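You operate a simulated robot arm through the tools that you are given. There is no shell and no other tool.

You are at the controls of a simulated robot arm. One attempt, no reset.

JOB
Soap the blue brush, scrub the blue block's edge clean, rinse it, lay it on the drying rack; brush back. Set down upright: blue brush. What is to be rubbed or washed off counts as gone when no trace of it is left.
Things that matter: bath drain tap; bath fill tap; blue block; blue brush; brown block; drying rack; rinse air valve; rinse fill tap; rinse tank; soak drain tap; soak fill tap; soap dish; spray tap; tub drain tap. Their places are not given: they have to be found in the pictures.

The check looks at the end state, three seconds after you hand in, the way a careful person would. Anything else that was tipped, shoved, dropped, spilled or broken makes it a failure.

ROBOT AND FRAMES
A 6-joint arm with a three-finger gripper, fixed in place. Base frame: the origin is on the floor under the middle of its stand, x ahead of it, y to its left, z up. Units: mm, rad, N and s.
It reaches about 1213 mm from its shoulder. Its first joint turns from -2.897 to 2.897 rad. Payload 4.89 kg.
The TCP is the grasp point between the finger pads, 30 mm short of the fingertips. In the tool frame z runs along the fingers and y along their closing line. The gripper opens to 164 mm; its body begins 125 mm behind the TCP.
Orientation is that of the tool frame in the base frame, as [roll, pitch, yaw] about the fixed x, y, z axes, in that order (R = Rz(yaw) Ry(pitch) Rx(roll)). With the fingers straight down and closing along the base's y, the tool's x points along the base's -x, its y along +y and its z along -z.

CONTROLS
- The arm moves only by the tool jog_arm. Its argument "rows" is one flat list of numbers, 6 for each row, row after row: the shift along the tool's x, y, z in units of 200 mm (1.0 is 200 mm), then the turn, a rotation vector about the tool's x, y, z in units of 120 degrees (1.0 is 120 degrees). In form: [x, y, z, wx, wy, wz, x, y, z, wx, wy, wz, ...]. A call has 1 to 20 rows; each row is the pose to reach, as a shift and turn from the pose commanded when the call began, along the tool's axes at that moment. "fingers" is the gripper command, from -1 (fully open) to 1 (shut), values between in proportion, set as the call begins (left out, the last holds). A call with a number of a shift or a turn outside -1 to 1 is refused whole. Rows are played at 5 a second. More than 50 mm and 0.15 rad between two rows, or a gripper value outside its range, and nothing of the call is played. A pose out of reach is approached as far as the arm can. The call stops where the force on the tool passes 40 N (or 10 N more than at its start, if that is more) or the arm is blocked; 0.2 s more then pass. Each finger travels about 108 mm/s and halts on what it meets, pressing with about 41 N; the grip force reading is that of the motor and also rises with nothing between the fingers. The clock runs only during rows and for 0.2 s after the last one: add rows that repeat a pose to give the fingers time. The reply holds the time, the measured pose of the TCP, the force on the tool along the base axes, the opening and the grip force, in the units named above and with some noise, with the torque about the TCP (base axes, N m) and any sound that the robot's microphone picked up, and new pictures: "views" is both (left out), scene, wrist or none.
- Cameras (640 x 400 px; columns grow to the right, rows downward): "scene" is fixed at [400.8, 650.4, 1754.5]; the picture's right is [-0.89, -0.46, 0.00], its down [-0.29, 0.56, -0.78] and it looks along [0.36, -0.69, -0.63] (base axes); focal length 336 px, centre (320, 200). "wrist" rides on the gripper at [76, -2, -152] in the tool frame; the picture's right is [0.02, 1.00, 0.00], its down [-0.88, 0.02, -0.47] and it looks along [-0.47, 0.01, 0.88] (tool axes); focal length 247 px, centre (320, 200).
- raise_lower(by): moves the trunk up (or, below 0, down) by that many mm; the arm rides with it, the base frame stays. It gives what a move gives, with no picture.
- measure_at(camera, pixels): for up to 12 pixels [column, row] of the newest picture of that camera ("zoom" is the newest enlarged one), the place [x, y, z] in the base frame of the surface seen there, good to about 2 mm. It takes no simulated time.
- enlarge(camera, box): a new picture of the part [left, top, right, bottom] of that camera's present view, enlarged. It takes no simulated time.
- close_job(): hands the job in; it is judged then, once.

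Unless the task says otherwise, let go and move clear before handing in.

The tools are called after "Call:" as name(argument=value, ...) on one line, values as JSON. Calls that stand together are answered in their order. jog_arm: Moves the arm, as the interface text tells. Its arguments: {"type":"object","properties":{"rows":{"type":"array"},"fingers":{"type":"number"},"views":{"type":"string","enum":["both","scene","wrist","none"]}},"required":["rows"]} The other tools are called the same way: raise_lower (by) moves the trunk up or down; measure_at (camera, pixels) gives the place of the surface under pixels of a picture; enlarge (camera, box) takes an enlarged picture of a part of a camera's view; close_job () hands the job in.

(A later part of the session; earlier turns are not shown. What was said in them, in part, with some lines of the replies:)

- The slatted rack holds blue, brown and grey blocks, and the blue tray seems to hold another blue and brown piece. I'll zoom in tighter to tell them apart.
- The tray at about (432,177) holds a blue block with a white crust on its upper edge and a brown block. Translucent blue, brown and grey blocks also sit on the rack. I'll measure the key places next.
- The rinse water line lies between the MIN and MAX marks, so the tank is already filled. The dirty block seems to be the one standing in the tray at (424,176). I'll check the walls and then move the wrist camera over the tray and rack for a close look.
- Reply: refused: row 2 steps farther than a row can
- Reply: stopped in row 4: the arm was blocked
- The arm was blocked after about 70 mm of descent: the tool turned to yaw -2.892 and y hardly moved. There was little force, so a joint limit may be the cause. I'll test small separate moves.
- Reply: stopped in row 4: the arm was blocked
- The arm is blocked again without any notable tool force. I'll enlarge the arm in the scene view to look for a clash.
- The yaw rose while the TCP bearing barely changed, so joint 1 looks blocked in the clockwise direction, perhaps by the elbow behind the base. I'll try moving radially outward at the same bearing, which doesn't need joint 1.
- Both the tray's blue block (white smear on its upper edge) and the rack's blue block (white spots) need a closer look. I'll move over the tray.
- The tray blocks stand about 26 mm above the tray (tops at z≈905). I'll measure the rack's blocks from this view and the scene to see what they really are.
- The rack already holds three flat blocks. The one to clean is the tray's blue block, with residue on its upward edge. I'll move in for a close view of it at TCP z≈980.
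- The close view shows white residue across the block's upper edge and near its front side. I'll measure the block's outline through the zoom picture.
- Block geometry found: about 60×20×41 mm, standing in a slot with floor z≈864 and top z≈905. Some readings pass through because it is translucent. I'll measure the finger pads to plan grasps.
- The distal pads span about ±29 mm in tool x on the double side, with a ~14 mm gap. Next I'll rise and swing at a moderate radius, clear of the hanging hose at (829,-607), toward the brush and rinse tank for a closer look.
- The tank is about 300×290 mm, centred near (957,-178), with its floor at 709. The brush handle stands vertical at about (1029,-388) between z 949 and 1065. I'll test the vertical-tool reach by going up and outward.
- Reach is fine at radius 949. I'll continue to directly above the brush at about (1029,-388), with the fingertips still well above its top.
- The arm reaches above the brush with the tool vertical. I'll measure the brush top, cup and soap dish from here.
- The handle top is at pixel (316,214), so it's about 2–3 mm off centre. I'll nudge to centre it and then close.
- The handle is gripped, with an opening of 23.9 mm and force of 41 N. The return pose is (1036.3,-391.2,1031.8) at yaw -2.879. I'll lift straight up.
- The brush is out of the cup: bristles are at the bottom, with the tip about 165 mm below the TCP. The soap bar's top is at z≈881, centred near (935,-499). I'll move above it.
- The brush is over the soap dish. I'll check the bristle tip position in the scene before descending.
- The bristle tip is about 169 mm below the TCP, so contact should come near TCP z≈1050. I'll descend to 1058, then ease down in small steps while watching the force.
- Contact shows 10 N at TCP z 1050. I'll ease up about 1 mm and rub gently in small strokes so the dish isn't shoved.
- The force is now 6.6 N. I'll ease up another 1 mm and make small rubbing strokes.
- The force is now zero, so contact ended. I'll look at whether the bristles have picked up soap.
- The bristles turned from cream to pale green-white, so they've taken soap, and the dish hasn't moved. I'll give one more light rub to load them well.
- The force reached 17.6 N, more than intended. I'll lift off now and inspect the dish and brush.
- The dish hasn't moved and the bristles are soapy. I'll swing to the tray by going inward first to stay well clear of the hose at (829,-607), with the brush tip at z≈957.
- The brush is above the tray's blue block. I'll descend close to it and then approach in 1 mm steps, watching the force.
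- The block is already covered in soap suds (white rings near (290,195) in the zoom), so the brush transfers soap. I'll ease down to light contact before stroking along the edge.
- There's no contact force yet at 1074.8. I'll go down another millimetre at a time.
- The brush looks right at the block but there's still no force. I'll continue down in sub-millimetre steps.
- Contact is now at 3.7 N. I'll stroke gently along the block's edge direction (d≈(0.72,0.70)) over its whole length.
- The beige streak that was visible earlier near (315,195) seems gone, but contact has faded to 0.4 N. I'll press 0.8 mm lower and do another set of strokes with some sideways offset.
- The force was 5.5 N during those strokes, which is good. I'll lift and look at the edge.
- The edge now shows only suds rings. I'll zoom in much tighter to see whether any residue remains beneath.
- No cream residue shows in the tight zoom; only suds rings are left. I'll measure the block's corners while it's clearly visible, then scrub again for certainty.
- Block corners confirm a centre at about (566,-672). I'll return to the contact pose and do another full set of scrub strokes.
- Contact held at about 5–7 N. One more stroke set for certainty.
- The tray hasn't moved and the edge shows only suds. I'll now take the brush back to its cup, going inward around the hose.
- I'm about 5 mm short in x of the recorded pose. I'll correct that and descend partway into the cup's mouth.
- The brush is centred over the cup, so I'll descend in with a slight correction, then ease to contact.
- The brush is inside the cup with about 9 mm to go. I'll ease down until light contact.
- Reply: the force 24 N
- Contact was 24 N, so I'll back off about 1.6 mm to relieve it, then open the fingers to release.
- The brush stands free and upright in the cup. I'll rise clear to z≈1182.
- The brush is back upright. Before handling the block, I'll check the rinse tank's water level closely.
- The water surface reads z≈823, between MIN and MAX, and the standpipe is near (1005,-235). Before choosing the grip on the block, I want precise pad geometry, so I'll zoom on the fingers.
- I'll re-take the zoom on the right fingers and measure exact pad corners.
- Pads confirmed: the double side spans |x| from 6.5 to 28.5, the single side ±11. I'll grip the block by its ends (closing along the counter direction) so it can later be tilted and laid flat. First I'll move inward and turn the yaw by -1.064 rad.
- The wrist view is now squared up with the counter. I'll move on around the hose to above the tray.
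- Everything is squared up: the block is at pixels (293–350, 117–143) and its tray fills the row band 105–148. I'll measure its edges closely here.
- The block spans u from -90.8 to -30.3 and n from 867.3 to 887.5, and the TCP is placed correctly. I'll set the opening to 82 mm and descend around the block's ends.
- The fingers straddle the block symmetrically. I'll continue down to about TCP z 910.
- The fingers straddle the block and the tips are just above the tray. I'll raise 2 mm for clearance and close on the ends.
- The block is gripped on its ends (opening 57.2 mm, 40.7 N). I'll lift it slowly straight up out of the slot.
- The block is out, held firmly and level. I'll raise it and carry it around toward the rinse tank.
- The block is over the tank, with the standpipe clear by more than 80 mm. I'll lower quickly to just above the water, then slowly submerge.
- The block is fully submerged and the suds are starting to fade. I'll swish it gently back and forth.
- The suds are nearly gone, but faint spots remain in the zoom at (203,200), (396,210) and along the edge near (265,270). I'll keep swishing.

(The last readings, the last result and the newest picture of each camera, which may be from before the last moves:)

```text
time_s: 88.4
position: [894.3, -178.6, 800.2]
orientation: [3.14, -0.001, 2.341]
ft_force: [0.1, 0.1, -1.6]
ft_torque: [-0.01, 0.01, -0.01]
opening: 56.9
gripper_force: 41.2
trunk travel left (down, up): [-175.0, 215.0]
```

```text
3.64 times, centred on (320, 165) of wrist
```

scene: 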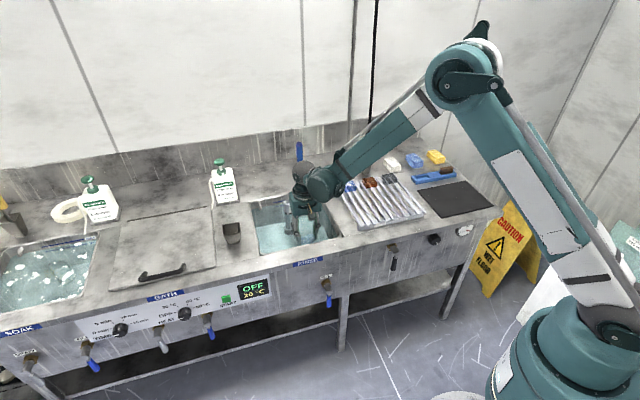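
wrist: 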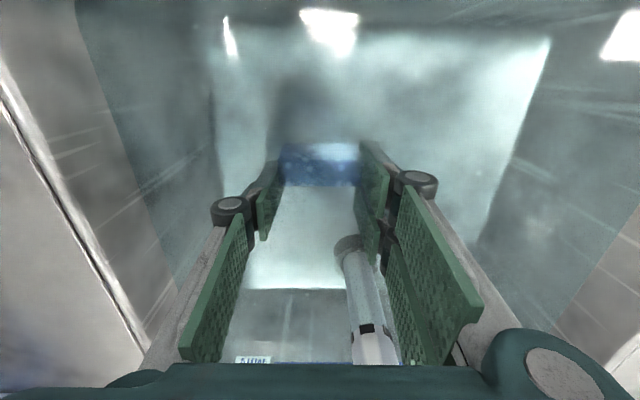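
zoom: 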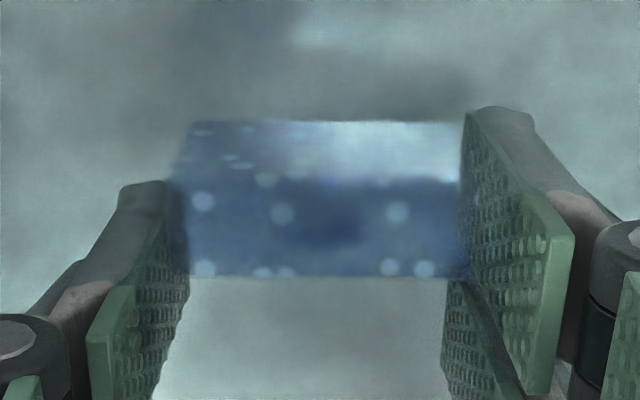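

The spots haven't changed with more swishing, so they may be a wet-droplet look. I'll lift the block out of the water slowly and inspect it.

Call:
jog_arm(rows=[0, 0, -0.08, 0, 0, 0, 0, 0, -0.16, 0, 0, 0, 0, 0, -0.24, 0, 0, 0, 0, 0, -0.32, 0, 0, 0, 0, 0, -0.4, 0, 0, 0, 0, 0, -0.48, 0, 0, 0, 0, 0, -0.56, 0, 0, 0, 0, 0, -0.64, 0, 0, 0])

Call:
enlarge(camera="wrist", box=[260, 120, 380, 200])

Call:
enlarge(camera="scene", box=[260, 170, 350, 240])

```text
time_s: 90.2
position: [894.2, -176.7, 929.1]
orientation: [3.14, 0.0, 2.339]
ft_force: [-0.6, 0.1, -0.5]
ft_torque: [0.0, 0.01, 0.0]
opening: 57.0
gripper_force: 40.3
trunk travel left (down, up): [-175.0, 215.0]
```

scene: 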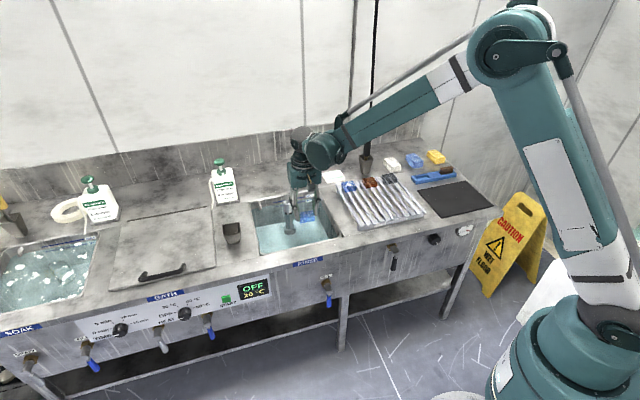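
wrist: 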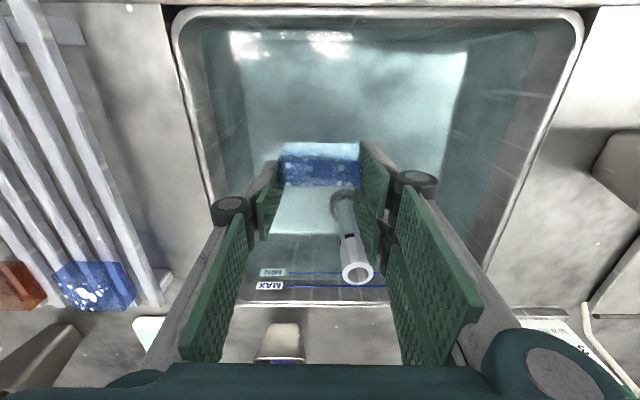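

```text
5.00 times, centred on (320, 160) of wrist
```

zoom: 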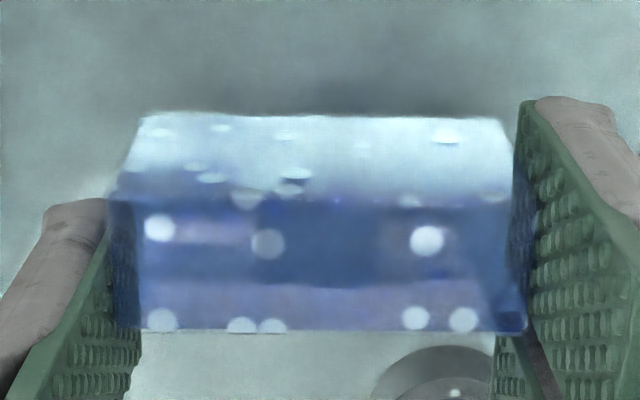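

```text
5.71 times, centred on (305, 205) of scene
```

zoom: 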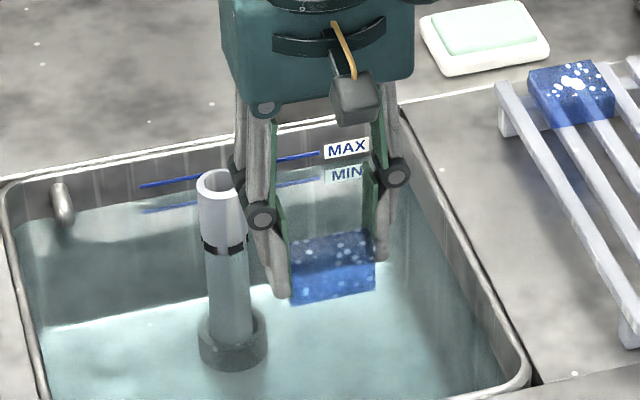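

The block is plain blue with only round droplets and no cream blob. For comparison, I'll zoom in on the rack's blue block and on my block again.

Call:
enlarge(camera="scene", box=[340, 175, 370, 200])

Call:
enlarge(camera="wrist", box=[40, 240, 160, 330])

Call:
enlarge(camera="scene", box=[295, 205, 325, 227])

Call:
enlarge(camera="wrist", box=[275, 135, 365, 195])

```text
16.00 times, centred on (355, 188) of scene
```

zoom: 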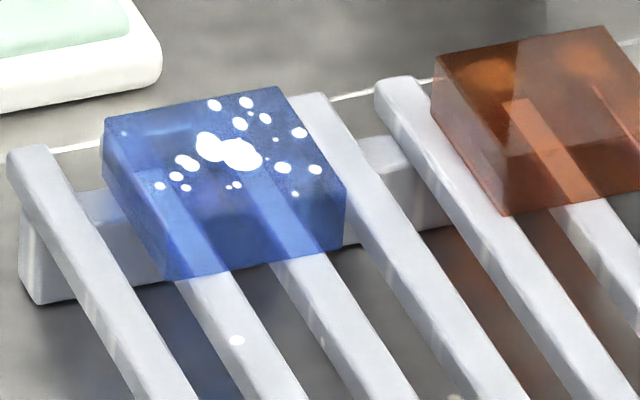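

```text
4.44 times, centred on (100, 285) of wrist
```

zoom: 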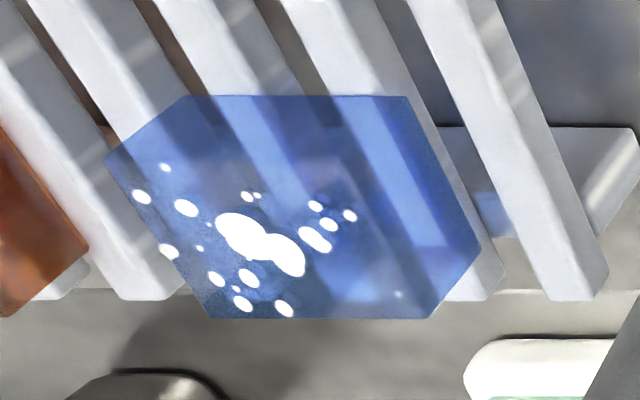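

```text
16.00 times, centred on (310, 216) of scene
```

zoom: 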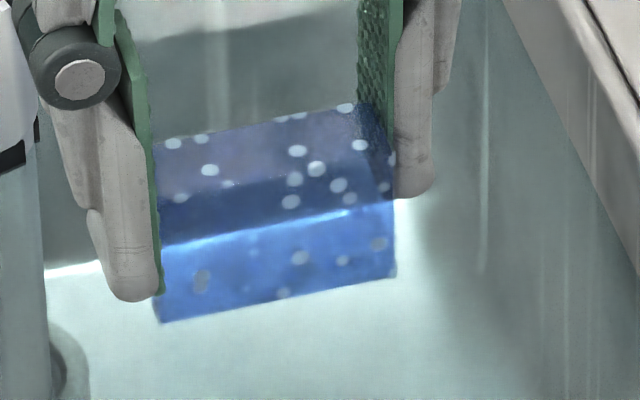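

```text
6.67 times, centred on (320, 165) of wrist
```

zoom: 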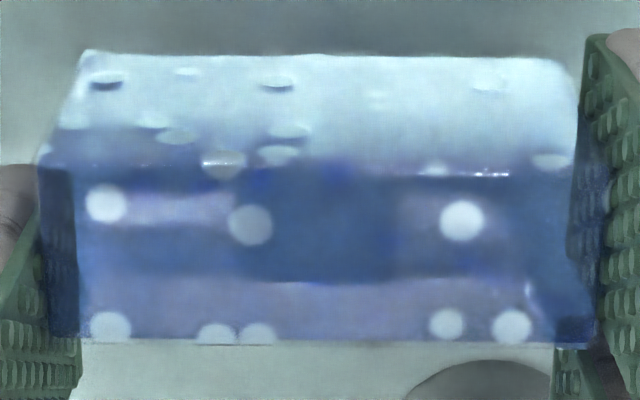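

The washed block now shows only raised water droplets, with no crust left. I'll hold it over the tank a few seconds to drip, then carry it toward the rack's free middle area.

Call:
jog_arm(rows=[0, 0, 0, 0, 0, 0, 0, 0, 0, 0, 0, 0, 0, 0, 0, 0, 0, 0, 0, 0, 0, 0, 0, 0, 0, 0, 0, 0, 0, 0, 0, 0, 0, 0, 0, 0, 0, 0, 0, 0, 0, 0, 0, 0, 0, 0, 0, 0, 0, 0, 0, 0, 0, 0, 0, 0, 0, 0, 0, 0, 0, 0, 0, 0, 0, 0, 0, 0, 0, 0, 0, 0, 0, 0, 0, 0, 0, 0, 0, 0, 0, 0, 0, 0, 0, 0, 0, 0, 0, 0], views="none")

Call:
jog_arm(rows=[0, 0, -0.2, 0, 0, 0, 0, -0.15, -0.35, 0, 0, 0, -0.005, -0.35, -0.4, 0, 0, 0, -0.01, -0.56, -0.4, 0, 0, 0, -0.01, -0.76, -0.4, 0, 0, 0], views="none")

Call:
jog_arm(rows=[0, -0.2, 0, 0, 0, 0, 0, -0.4, 0, 0, 0, 0, 0, -0.6, 0, 0, 0, 0, 0, -0.76, 0, 0, 0, 0])

Call:
enlarge(camera="wrist", box=[260, 120, 380, 200])

Call:
enlarge(camera="scene", box=[330, 140, 430, 230])

```text
time_s: 93.4
position: [893.7, -177.6, 928.9]
orientation: [-3.14, -0.001, 2.339]
ft_force: [-0.3, -0.1, -1.4]
ft_torque: [-0.01, 0.0, -0.01]
opening: 56.9
gripper_force: 40.6
trunk travel left (down, up): [-175.0, 215.0]
```

```text
time_s: 94.6
position: [789.1, -286.0, 1008.9]
orientation: [-3.141, -0.001, 2.341]
ft_force: [1.2, 1.1, -1.9]
ft_torque: [-0.19, 0.1, -0.04]
opening: 56.9
gripper_force: 40.8
trunk travel left (down, up): [-175.0, 215.0]
```

```text
time_s: 95.6
position: [676.6, -391.2, 1010.1]
orientation: [-3.14, 0.0, 2.339]
ft_force: [0.7, 0.6, -1.0]
ft_torque: [-0.15, 0.09, 0.0]
opening: 57.1
gripper_force: 40.6
trunk travel left (down, up): [-175.0, 215.0]
```

scene: 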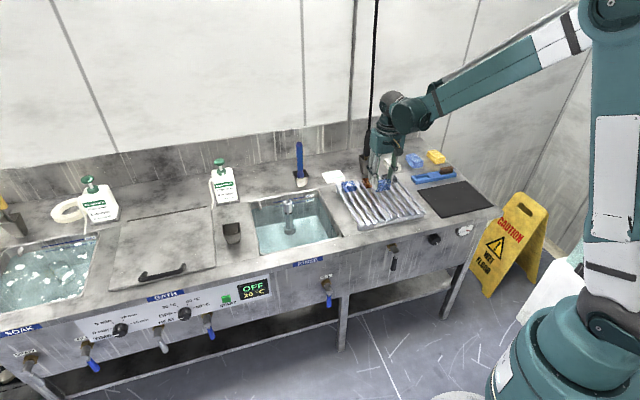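
wrist: 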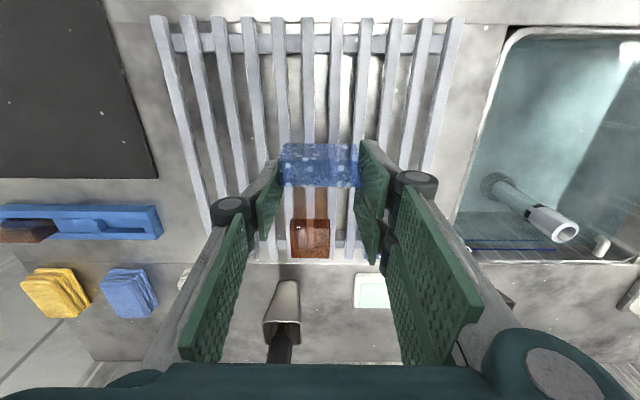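

```text
5.00 times, centred on (320, 160) of wrist
```

zoom: 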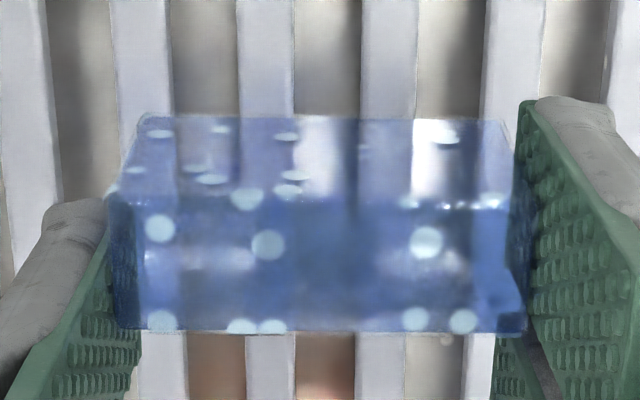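

```text
4.44 times, centred on (380, 185) of scene
```

zoom: 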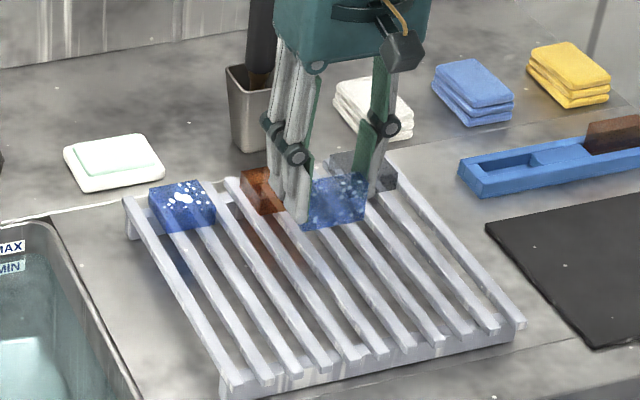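

The block is clear blue with only water droplets. I'll measure the rack's slat tops under the target spot.

Call:
measure_at(camera="wrist", pixels=[[278, 100], [308, 100], [337, 100], [365, 100], [250, 40], [308, 30], [390, 40], [160, 20], [460, 20], [308, 120], [290, 230], [430, 100]])

```text
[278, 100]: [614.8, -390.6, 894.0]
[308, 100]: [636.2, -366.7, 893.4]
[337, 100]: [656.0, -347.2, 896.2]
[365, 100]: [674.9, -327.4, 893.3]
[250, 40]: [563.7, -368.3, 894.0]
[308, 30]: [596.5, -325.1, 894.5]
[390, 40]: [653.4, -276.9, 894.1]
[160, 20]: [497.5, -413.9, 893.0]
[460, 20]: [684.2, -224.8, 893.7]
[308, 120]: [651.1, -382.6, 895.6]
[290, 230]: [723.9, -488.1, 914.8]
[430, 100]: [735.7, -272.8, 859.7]
```

Slat tops are at z 894 with ~29 mm pitch, and the block at u≈215 will rest on two slats. I'll now tilt the gripper outward by 65° about its closing axis, in free air.

Call:
jog_arm(rows=[0, 0, 0, 0, -0.0677, 0, 0, 0, 0, 0, -0.1354, 0, 0, 0, 0, 0, -0.2031, 0, 0, 0, 0, 0, -0.2708, 0])

```text
time_s: 96.6
position: [677.3, -392.5, 1008.5]
orientation: [-3.14, 0.568, 2.34]
ft_force: [-0.2, -0.2, -1.8]
ft_torque: [0.03, 0.02, 0.01]
opening: 57.2
gripper_force: 40.7
trunk travel left (down, up): [-175.0, 215.0]
```

scene: 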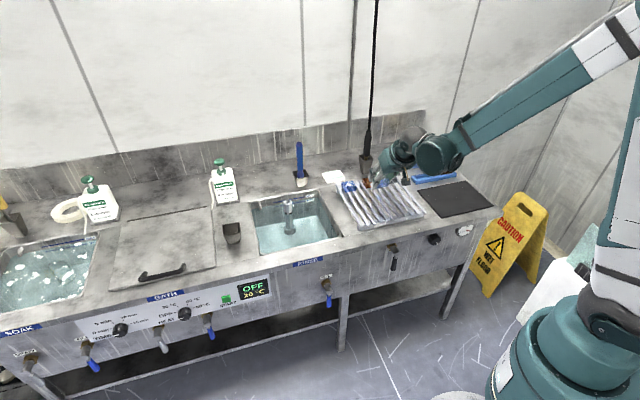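
wrist: 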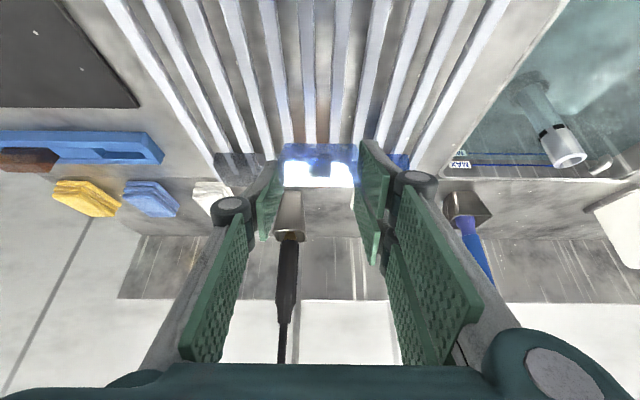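

The tilt is in the right direction (32.5° so far). I'll continue to 65°.

Call:
jog_arm(rows=[0, 0, 0, 0, -0.0677, 0, 0, 0, 0, 0, -0.1354, 0, 0, 0, 0, 0, -0.2031, 0, 0, 0, 0, 0, -0.2708, 0])

Call:
enlarge(camera="scene", box=[340, 110, 480, 220])

```text
time_s: 97.6
position: [676.3, -390.5, 1008.0]
orientation: [-3.141, 1.137, 2.341]
ft_force: [-2.4, -0.2, -0.5]
ft_torque: [0.01, 0.01, 0.11]
opening: 56.9
gripper_force: 41.0
trunk travel left (down, up): [-175.0, 215.0]
```

scene: 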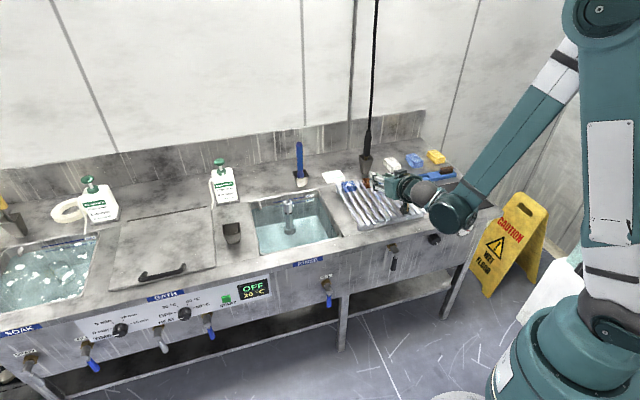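
wrist: 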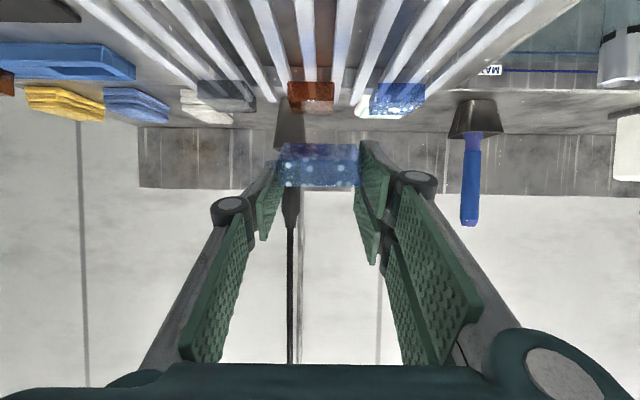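

```text
3.64 times, centred on (410, 165) of scene
```

zoom: 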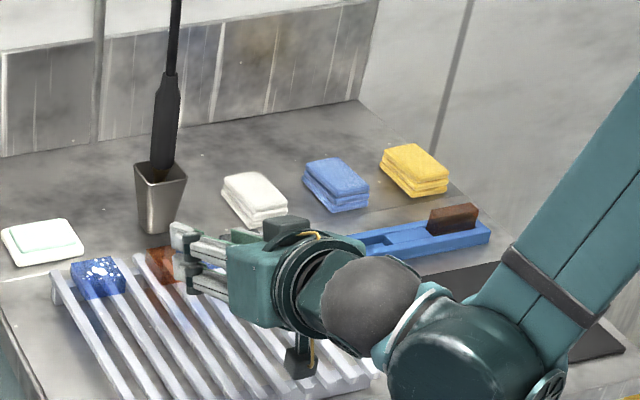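

The tilt is now 65°. The camera housing hangs below the gripper, so I'll measure it to make sure it clears the rack when I lower.

Call:
measure_at(camera="zoom", pixels=[[300, 365], [290, 350], [312, 372], [290, 375], [315, 345], [190, 285], [185, 245], [215, 295], [220, 240], [270, 320], [240, 315], [178, 230]])

Call:
enlarge(camera="scene", box=[365, 160, 445, 220])

```text
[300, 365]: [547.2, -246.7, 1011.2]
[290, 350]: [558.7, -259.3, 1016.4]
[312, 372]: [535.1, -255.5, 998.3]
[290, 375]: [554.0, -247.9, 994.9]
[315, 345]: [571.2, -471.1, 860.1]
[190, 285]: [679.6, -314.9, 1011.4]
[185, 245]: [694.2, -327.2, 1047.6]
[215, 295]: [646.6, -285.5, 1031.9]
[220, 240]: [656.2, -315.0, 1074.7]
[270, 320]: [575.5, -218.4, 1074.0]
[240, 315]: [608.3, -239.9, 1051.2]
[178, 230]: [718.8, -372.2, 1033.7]
```

```text
6.67 times, centred on (405, 190) of scene
```

zoom: 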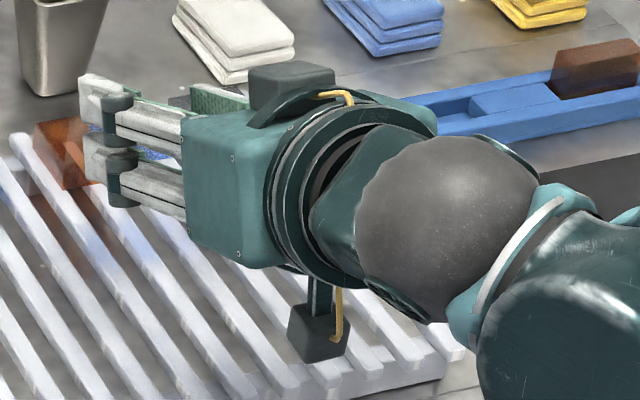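

The camera housing's lowest point is only about 13 mm below the TCP and lies in front of the rack, so it's clear. I'll compare the lower fingertip's height with the block's lowest edge.

Call:
enlarge(camera="scene", box=[362, 168, 402, 196])

Call:
measure_at(camera="zoom", pixels=[[230, 300], [215, 290], [250, 310], [200, 270], [190, 250], [170, 260], [150, 250], [280, 320], [320, 320], [180, 220], [160, 200], [140, 240]])

```text
14.29 times, centred on (382, 182) of scene
```

zoom: 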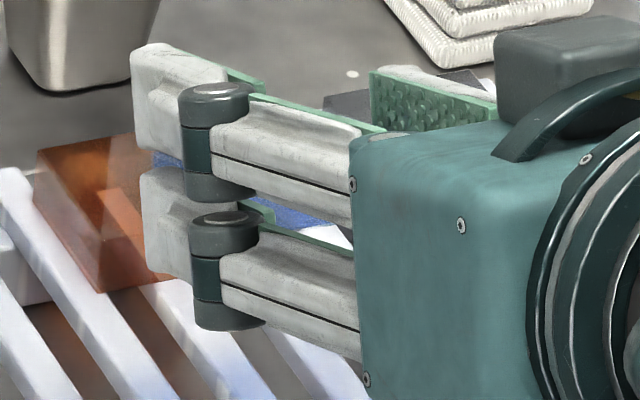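

```text
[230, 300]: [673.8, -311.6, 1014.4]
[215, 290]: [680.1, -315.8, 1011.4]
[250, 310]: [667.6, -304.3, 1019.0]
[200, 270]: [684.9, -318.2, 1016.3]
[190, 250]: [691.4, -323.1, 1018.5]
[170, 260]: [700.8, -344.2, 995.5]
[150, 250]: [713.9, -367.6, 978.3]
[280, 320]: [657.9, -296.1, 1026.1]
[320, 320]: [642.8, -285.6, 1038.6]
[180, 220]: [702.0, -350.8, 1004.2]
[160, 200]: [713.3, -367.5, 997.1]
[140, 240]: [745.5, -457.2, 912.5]
```

The finger is only ~2 mm higher than the block's lowest edge at 65°, so I'll reduce the tilt to 60° for more clearance. Then I'll lower to just above the slats.

Call:
jog_arm(rows=[0, 0, 0, 0, 0.0417, 0, 0, 0, 0, 0, 0.0417, 0], views="none")

Call:
jog_arm(rows=[0.1, 0, 0.0575, 0, 0, 0, 0.2, 0, 0.115, 0, 0, 0, 0.285, 0, 0.164, 0, 0, 0])

Call:
enlarge(camera="scene", box=[355, 170, 435, 225])

Call:
enlarge(camera="wrist", box=[220, 60, 420, 220])

```text
time_s: 98.2
position: [678.3, -391.1, 1009.0]
orientation: [-3.141, 1.048, 2.339]
ft_force: [-0.4, 1.2, -1.7]
ft_torque: [0.04, 0.04, -0.02]
opening: 57.1
gripper_force: 41.1
trunk travel left (down, up): [-175.0, 215.0]
```

```text
time_s: 99.0
position: [686.3, -394.4, 959.9]
orientation: [3.14, 1.044, 2.338]
ft_force: [0.3, 0.0, -0.3]
ft_torque: [0.04, 0.02, 0.0]
opening: 56.7
gripper_force: 40.5
out of reach, approached as far as the arm can: row 3
trunk travel left (down, up): [-175.0, 215.0]
```

scene: 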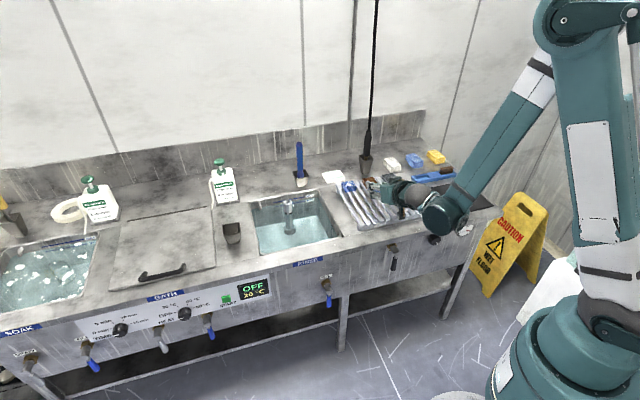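
wrist: 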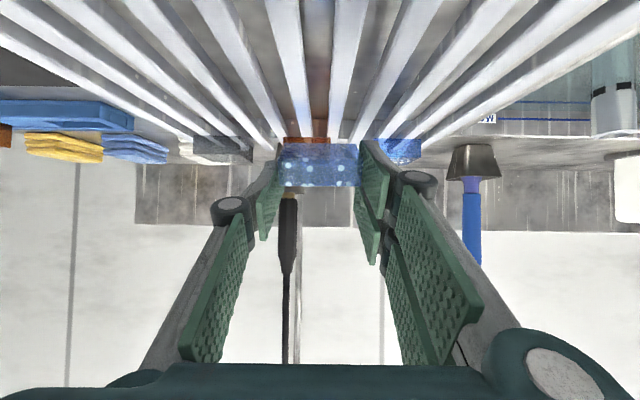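

```text
7.27 times, centred on (395, 198) of scene
```

zoom: 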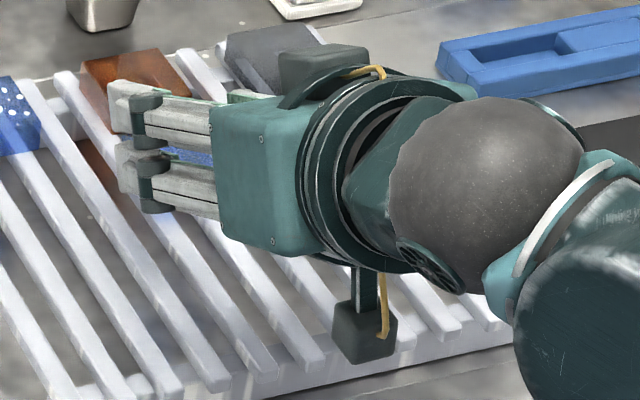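

```text
2.50 times, centred on (320, 140) of wrist
```

zoom: 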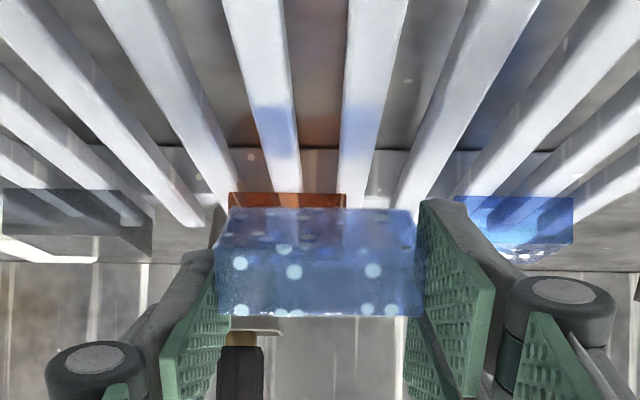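

The arm can't go lower at this fold: it stopped at z 960 with 18 mm to go. I'll raise the arm 80 mm and then lower the trunk by 80 mm, which gives the arm a more comfortable geometry.

Call:
jog_arm(rows=[-0.115, 0, -0.067, 0, 0, 0, -0.23, 0, -0.134, 0, 0, 0, -0.346, 0, -0.201, 0, 0, 0], views="none")

```text
time_s: 99.8
position: [685.8, -393.9, 1038.3]
orientation: [-3.141, 1.049, 2.338]
ft_force: [1.1, -0.4, -1.4]
ft_torque: [0.0, 0.05, -0.07]
opening: 57.1
gripper_force: 41.3
trunk travel left (down, up): [-175.0, 215.0]
```

The TCP is at z 1038. I'll lower the trunk by 60 mm and check that the TCP follows straight down.

Call:
raise_lower(by=-60)

```text
time_s: 100.8
position: [685.3, -393.8, 980.6]
orientation: [-3.141, 1.047, 2.339]
ft_force: [-0.2, 0.2, -1.0]
ft_torque: [0.0, -0.01, -0.01]
opening: 57.0
gripper_force: 41.6
trunk travel left (down, up): [-115.0, 275.0]
```

The TCP went straight down to 980.6. I'll lower a further 35 mm with the arm.

Call:
jog_arm(rows=[0.08, 0, 0.046, 0, 0, 0, 0.152, 0, 0.0875, 0, 0, 0, 0.152, 0, 0.0875, 0, 0, 0])

Call:
enlarge(camera="scene", box=[355, 170, 435, 225])

Call:
enlarge(camera="wrist", box=[220, 60, 420, 220])

```text
time_s: 101.6
position: [685.9, -393.2, 946.0]
orientation: [3.142, 1.047, 2.338]
ft_force: [-0.3, -0.1, -1.6]
ft_torque: [0.01, -0.05, -0.01]
opening: 57.1
gripper_force: 41.3
trunk travel left (down, up): [-115.0, 275.0]
```

scene: 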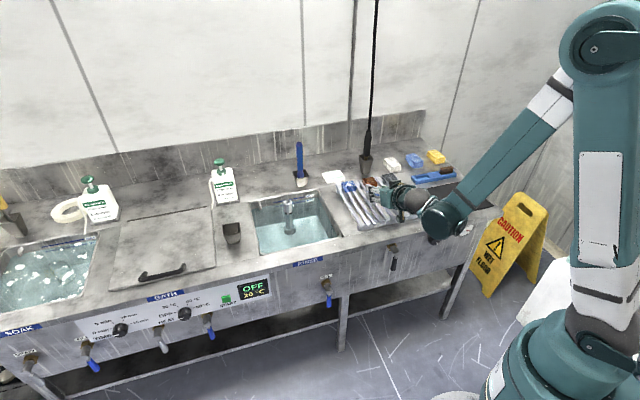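
wrist: 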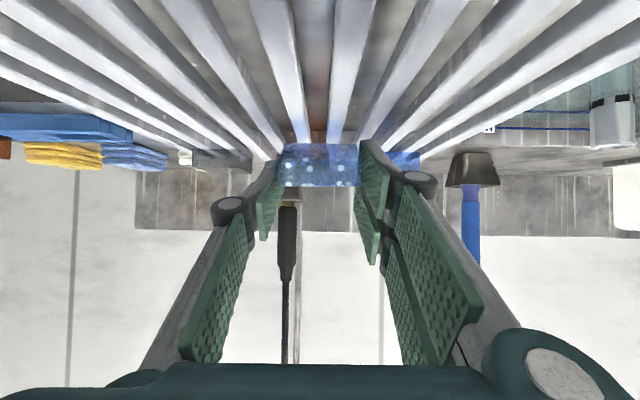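

```text
7.27 times, centred on (395, 198) of scene
```

zoom: 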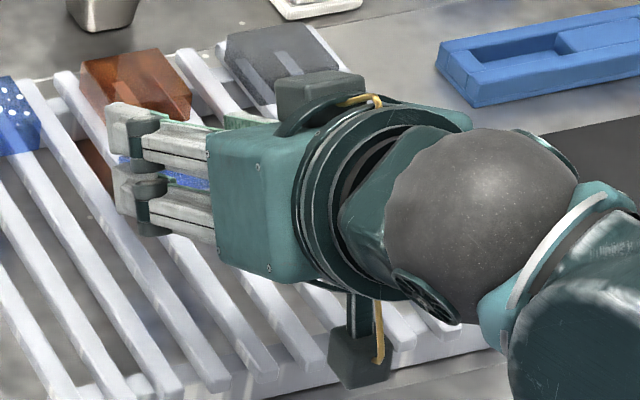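

```text
2.50 times, centred on (320, 140) of wrist
```

zoom: 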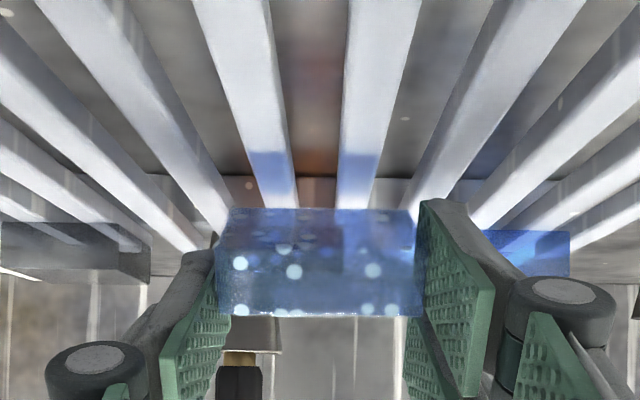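

There are about 10 mm to go. I'll lower in small steps, watching for contact force on the slats.

Call:
jog_arm(rows=[0.013, 0, 0.0075, 0, 0, 0, 0.026, 0, 0.015, 0, 0, 0, 0.03, 0, 0.0175, 0, 0, 0, 0.03, 0, 0.0175, 0, 0, 0], views="none")

Call:
jog_arm(rows=[0.0043, 0, 0.0025, 0, 0, 0, 0.0065, 0, 0.0037, 0, 0, 0], views="none")

```text
time_s: 102.6
position: [684.2, -393.4, 938.0]
orientation: [3.141, 1.047, 2.34]
ft_force: [1.2, -0.2, 3.4]
ft_torque: [0.02, -0.23, 0.02]
opening: 57.0
gripper_force: 40.7
trunk travel left (down, up): [-115.0, 275.0]
```

```text
time_s: 103.2
position: [684.8, -394.4, 937.4]
orientation: [-3.142, 1.049, 2.338]
ft_force: [0.4, -1.9, 16.1]
ft_torque: [-0.12, -0.79, -0.09]
opening: 56.7
gripper_force: 40.6
trunk travel left (down, up): [-115.0, 275.0]
```

The block's lower edge is touching the slats with 16 N. I'll ease up about 1 mm to lighten it, then open the fingers slightly so it settles flat.

Call:
jog_arm(rows=[-0.0043, 0, -0.0025, 0, 0, 0, -0.0043, 0, -0.0025, 0, 0, 0], views="none")

```text
time_s: 103.8
position: [684.1, -393.7, 938.0]
orientation: [-3.142, 1.047, 2.338]
ft_force: [-0.5, -0.1, 4.5]
ft_torque: [-0.04, -0.19, -0.05]
opening: 56.9
gripper_force: 41.3
trunk travel left (down, up): [-115.0, 275.0]
```

Contact is now a light 4.5 N. I'll open to about 74 mm to release the block.

Call:
jog_arm(rows=[0, 0, 0, 0, 0, 0, 0, 0, 0, 0, 0, 0, 0, 0, 0, 0, 0, 0, 0, 0, 0, 0, 0, 0, 0, 0, 0, 0, 0, 0], fingers=0.1)

Call:
enlarge(camera="wrist", box=[220, 60, 420, 220])

Call:
enlarge(camera="scene", box=[355, 170, 435, 225])

```text
time_s: 105.0
position: [684.8, -394.8, 937.2]
orientation: [3.14, 1.048, 2.339]
ft_force: [-0.2, 0.2, 0.3]
ft_torque: [-0.02, 0.0, -0.02]
opening: 73.9
gripper_force: 0.1
trunk travel left (down, up): [-115.0, 275.0]
```

scene: 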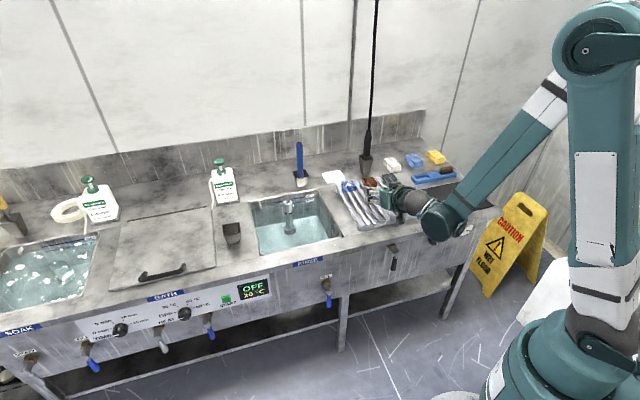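
wrist: 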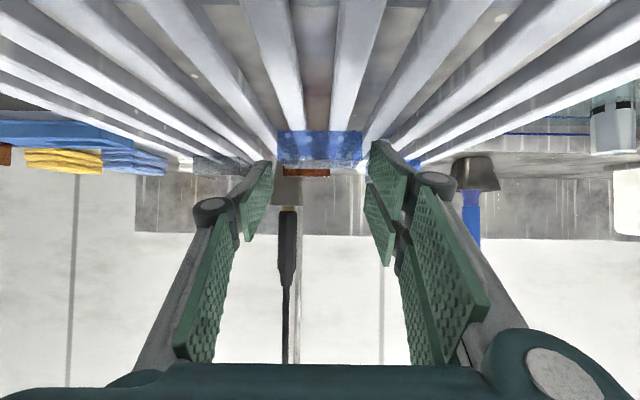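

```text
2.50 times, centred on (320, 140) of wrist
```

zoom: 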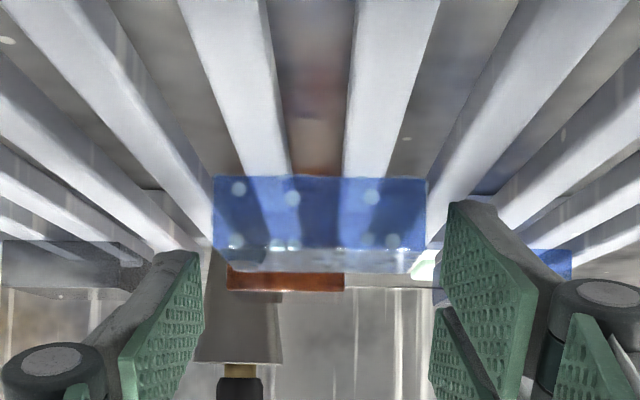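

```text
7.27 times, centred on (395, 198) of scene
```

zoom: 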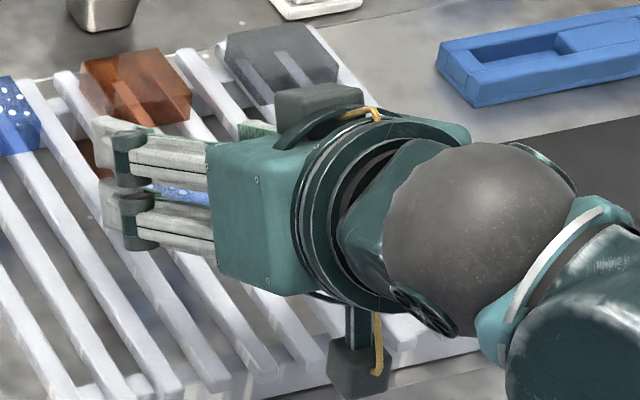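

The block lies flat on the slats, and its scrubbed edge (facing the camera) shows only droplets. I'll withdraw straight back along the tool axis.

Call:
jog_arm(rows=[0, 0, -0.06, 0, 0, 0, 0, 0, -0.14, 0, 0, 0, 0, 0, -0.24, 0, 0, 0, -0.1, 0, -0.4, 0, 0, 0, -0.25, 0, -0.55, 0, 0, 0])

Call:
enlarge(camera="wrist", box=[240, 100, 400, 220])

Call:
enlarge(camera="scene", box=[335, 165, 435, 225])

```text
time_s: 106.2
position: [639.1, -345.3, 1034.4]
orientation: [-3.142, 1.046, 2.339]
ft_force: [2.6, -2.1, -1.7]
ft_torque: [0.04, 0.09, -0.13]
opening: 73.6
gripper_force: 0.0
trunk travel left (down, up): [-115.0, 275.0]
```

scene: 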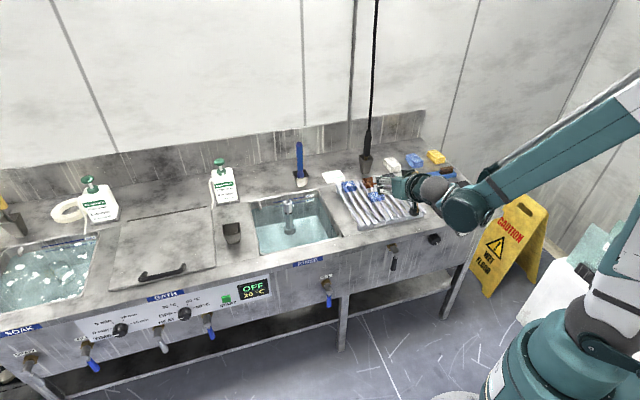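
wrist: 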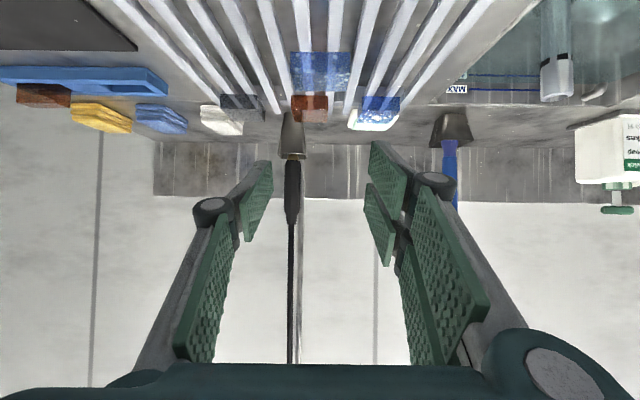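

```text
3.33 times, centred on (320, 160) of wrist
```

zoom: 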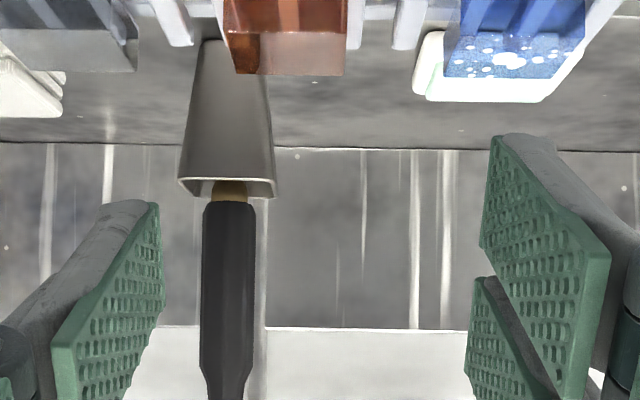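

```text
6.40 times, centred on (385, 195) of scene
```

zoom: 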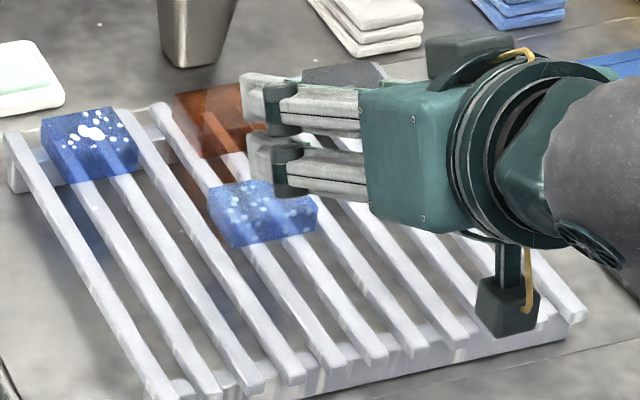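

The block lies flat on the rack with the arm clear. I'll raise and straighten the gripper away from the rack, then inspect everything.

Call:
jog_arm(rows=[-0.054, 0, -0.031, 0, 0.0625, 0, -0.108, 0, -0.0625, 0, 0.125, 0, -0.162, 0, -0.094, 0, 0.1875, 0, -0.216, 0, -0.125, 0, 0.25, 0, -0.27, 0, -0.156, 0, 0.3125, 0, -0.325, 0, -0.1875, 0, 0.375, 0, -0.379, 0, -0.219, 0, 0.4375, 0, -0.433, 0, -0.25, 0, 0.5, 0])

Call:
enlarge(camera="scene", box=[335, 165, 435, 235])

Call:
enlarge(camera="wrist", box=[220, 60, 420, 220])

```text
time_s: 108.0
position: [634.5, -343.3, 1136.1]
orientation: [3.14, -0.001, 2.338]
ft_force: [-1.3, 1.4, 0.8]
ft_torque: [-0.1, -0.17, 0.01]
opening: 73.5
gripper_force: 0.1
trunk travel left (down, up): [-115.0, 275.0]
```

scene: 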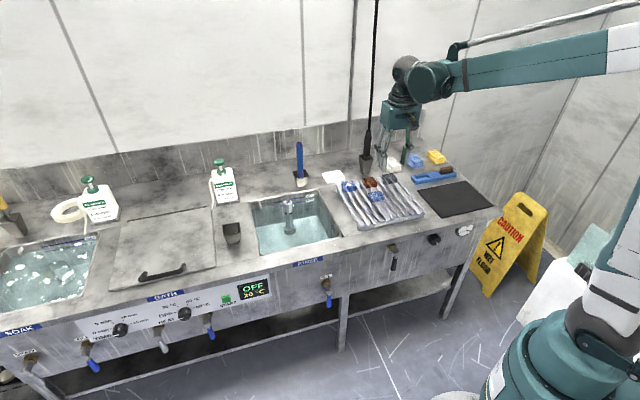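
wrist: 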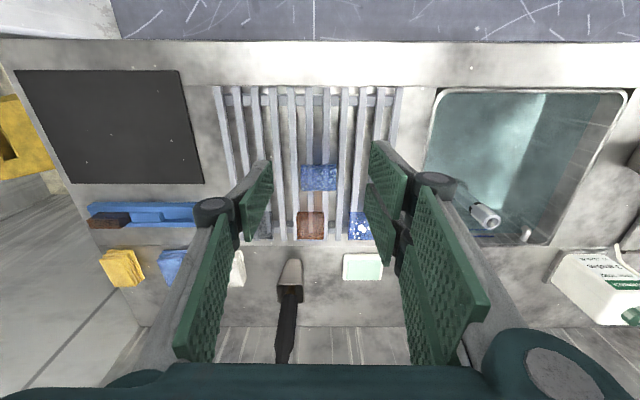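

```text
5.71 times, centred on (385, 200) of scene
```

zoom: 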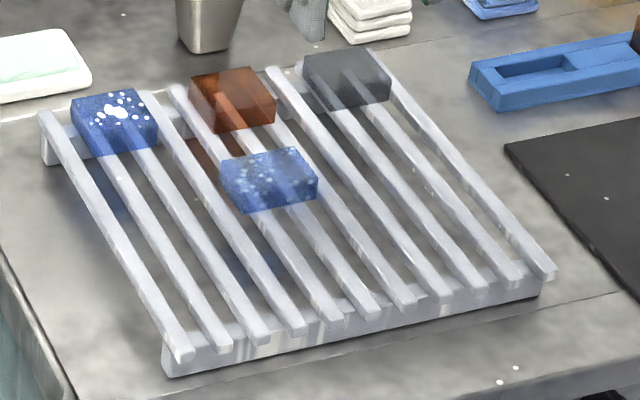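

```text
2.50 times, centred on (320, 140) of wrist
```

zoom: 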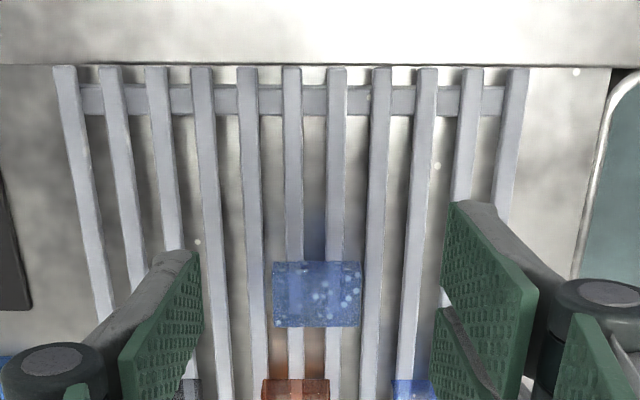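

The rack hasn't moved and the block rests flat on it. I'll zoom right in on the block and check every other item for displacement.

Call:
enlarge(camera="scene", box=[368, 186, 396, 206])

Call:
enlarge(camera="wrist", box=[290, 155, 350, 200])

Call:
enlarge(camera="scene", box=[200, 130, 360, 250])

Call:
enlarge(camera="scene", box=[380, 145, 470, 195])

```text
16.00 times, centred on (382, 196) of scene
```

zoom: 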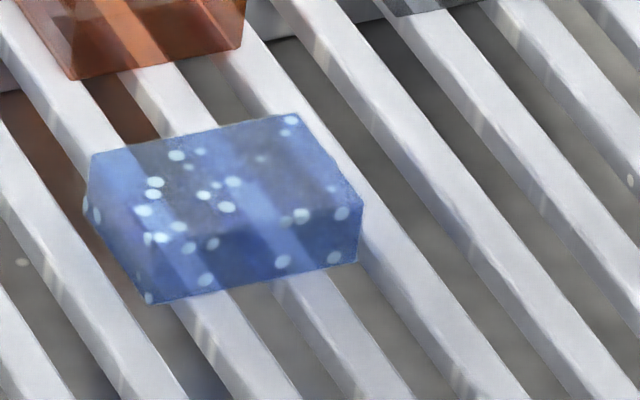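

```text
8.89 times, centred on (320, 178) of wrist
```

zoom: 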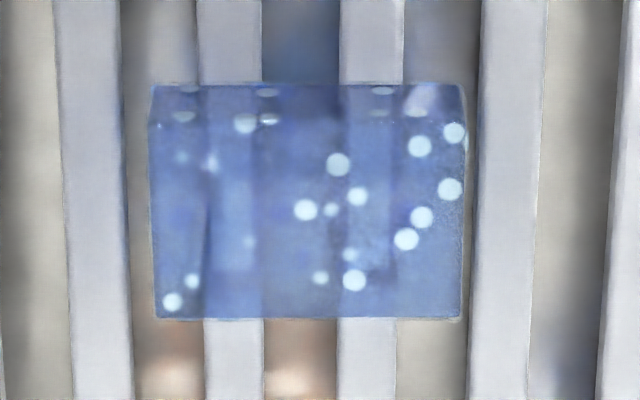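

```text
3.33 times, centred on (280, 190) of scene
```

zoom: 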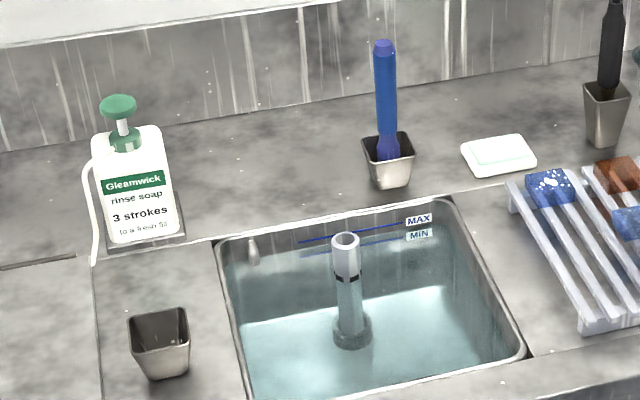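

```text
7.11 times, centred on (425, 170) of scene
```

zoom: 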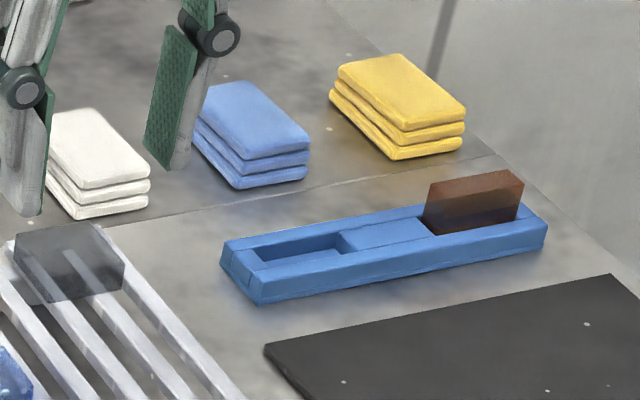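

All other items are where they started. In the wrist zoom there's a pale patch near (425,98) on the strip that is the scrubbed edge, so I'll zoom to the limit on it from both cameras.

Call:
enlarge(camera="wrist", box=[302, 158, 342, 176])

Call:
enlarge(camera="scene", box=[372, 192, 392, 204])

```text
16.00 times, centred on (322, 167) of wrist
```

zoom: 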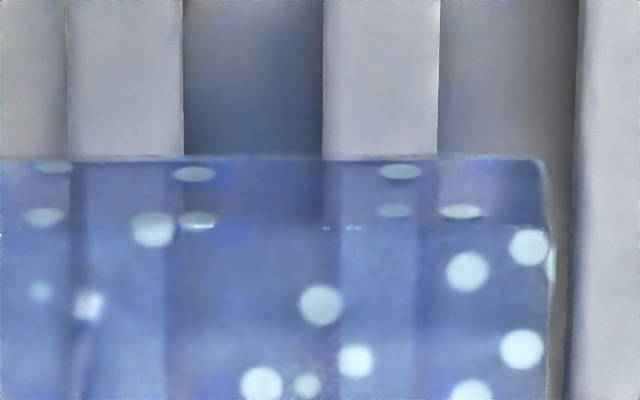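

```text
16.00 times, centred on (382, 198) of scene
```

zoom: 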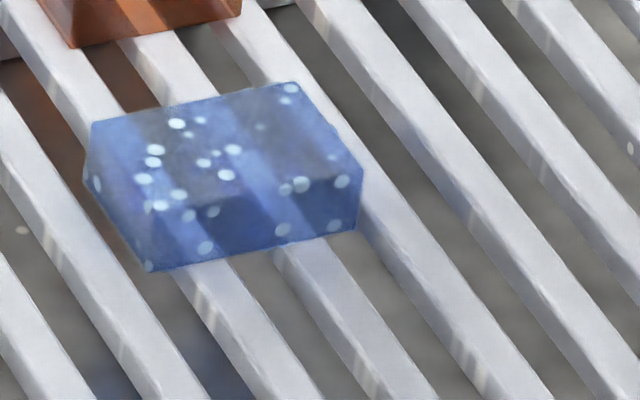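

The edge strip shows only pale water droplets, and the lilac sheen is a shifting reflection, so no residue or suds remain. I'll raise the trunk back up to move well clear and take a last look.

Call:
raise_lower(by=60)

Call:
jog_arm(rows=[0, 0, -0.1, 0, 0, 0, 0, 0, -0.2, 0, 0, 0, 0, 0, -0.2, 0, 0, 0, 0, 0, -0.2, 0, 0, 0, 0, 0, -0.2, 0, 0, 0])

Call:
enlarge(camera="scene", box=[200, 120, 480, 300])

Call:
enlarge(camera="scene", box=[270, 130, 350, 195])

```text
time_s: 109.0
position: [636.4, -343.3, 1195.2]
orientation: [-3.141, 0.002, 2.339]
ft_force: [0.6, -0.5, 0.4]
ft_torque: [-0.02, 0.0, -0.01]
opening: 73.8
gripper_force: 0.0
trunk travel left (down, up): [-175.0, 215.0]
```

```text
time_s: 110.2
position: [635.3, -342.0, 1234.2]
orientation: [3.141, 0.0, 2.338]
ft_force: [0.3, 0.4, 0.0]
ft_torque: [-0.03, 0.02, 0.0]
opening: 74.0
gripper_force: 0.1
trunk travel left (down, up): [-175.0, 215.0]
```

scene: 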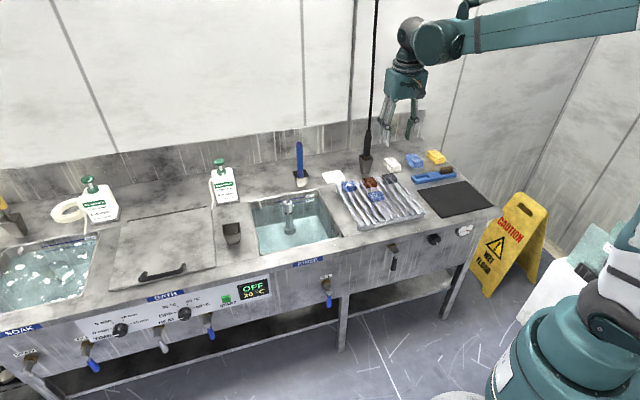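
wrist: 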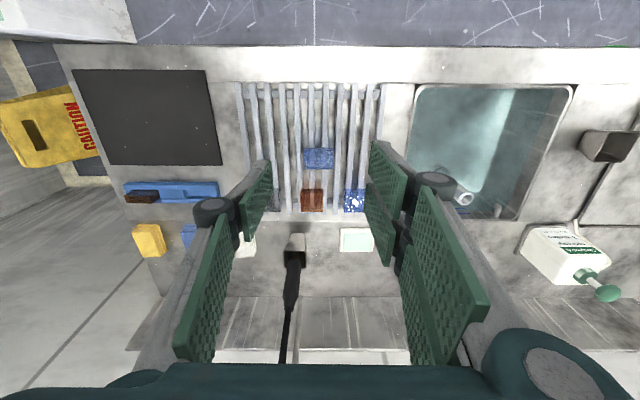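

```text
2.22 times, centred on (340, 210) of scene
```

zoom: 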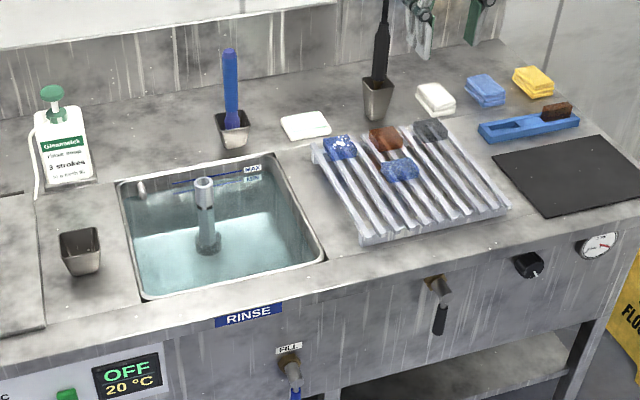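

```text
6.15 times, centred on (310, 162) of scene
```

zoom: 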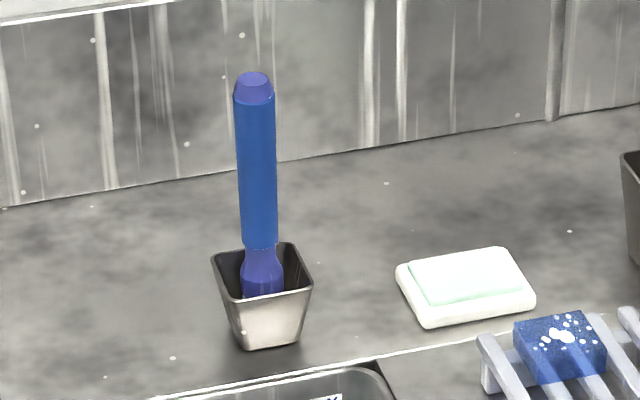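

The final views show the blue brush upright in its cup and the cleaned blue block lying flat on the drying rack. Everything else is unmoved, the gripper is empty, and the arm is well clear, so I'm handing in.

Call:
close_job()

```text
The job is handed in.
```

The blue block has been scrubbed, rinsed and laid flat on the drying rack. The blue brush is back upright in its cup. The job is handed in.

- **Soap and scrub:** I soaped the brush on the dish and scrubbed the upper edge of the blue block standing in the blue tray. In the last close-ups there was no white residue left on that edge.
- **Rinse:** I held the block fully under water in the rinse tank and swished it until the suds were gone. The water was already between MIN and MAX, so I used no taps. It came out with only what look like water droplets on it.
- **Rack:** It rests on two slats in the free middle of the rack, clear of the three blocks already there.
- **Everything else:** The final pictures show the tray, brown block, soap dish, rack and taps where they started. The gripper is empty and the arm is raised clear.

**Two blue blocks:** another blue block was already on the rack, with white marks on its flat face. I took "the blue block's edge" to mean the tray block, because its dirt was on its edge and it was not yet on the rack. I did not touch the other one.
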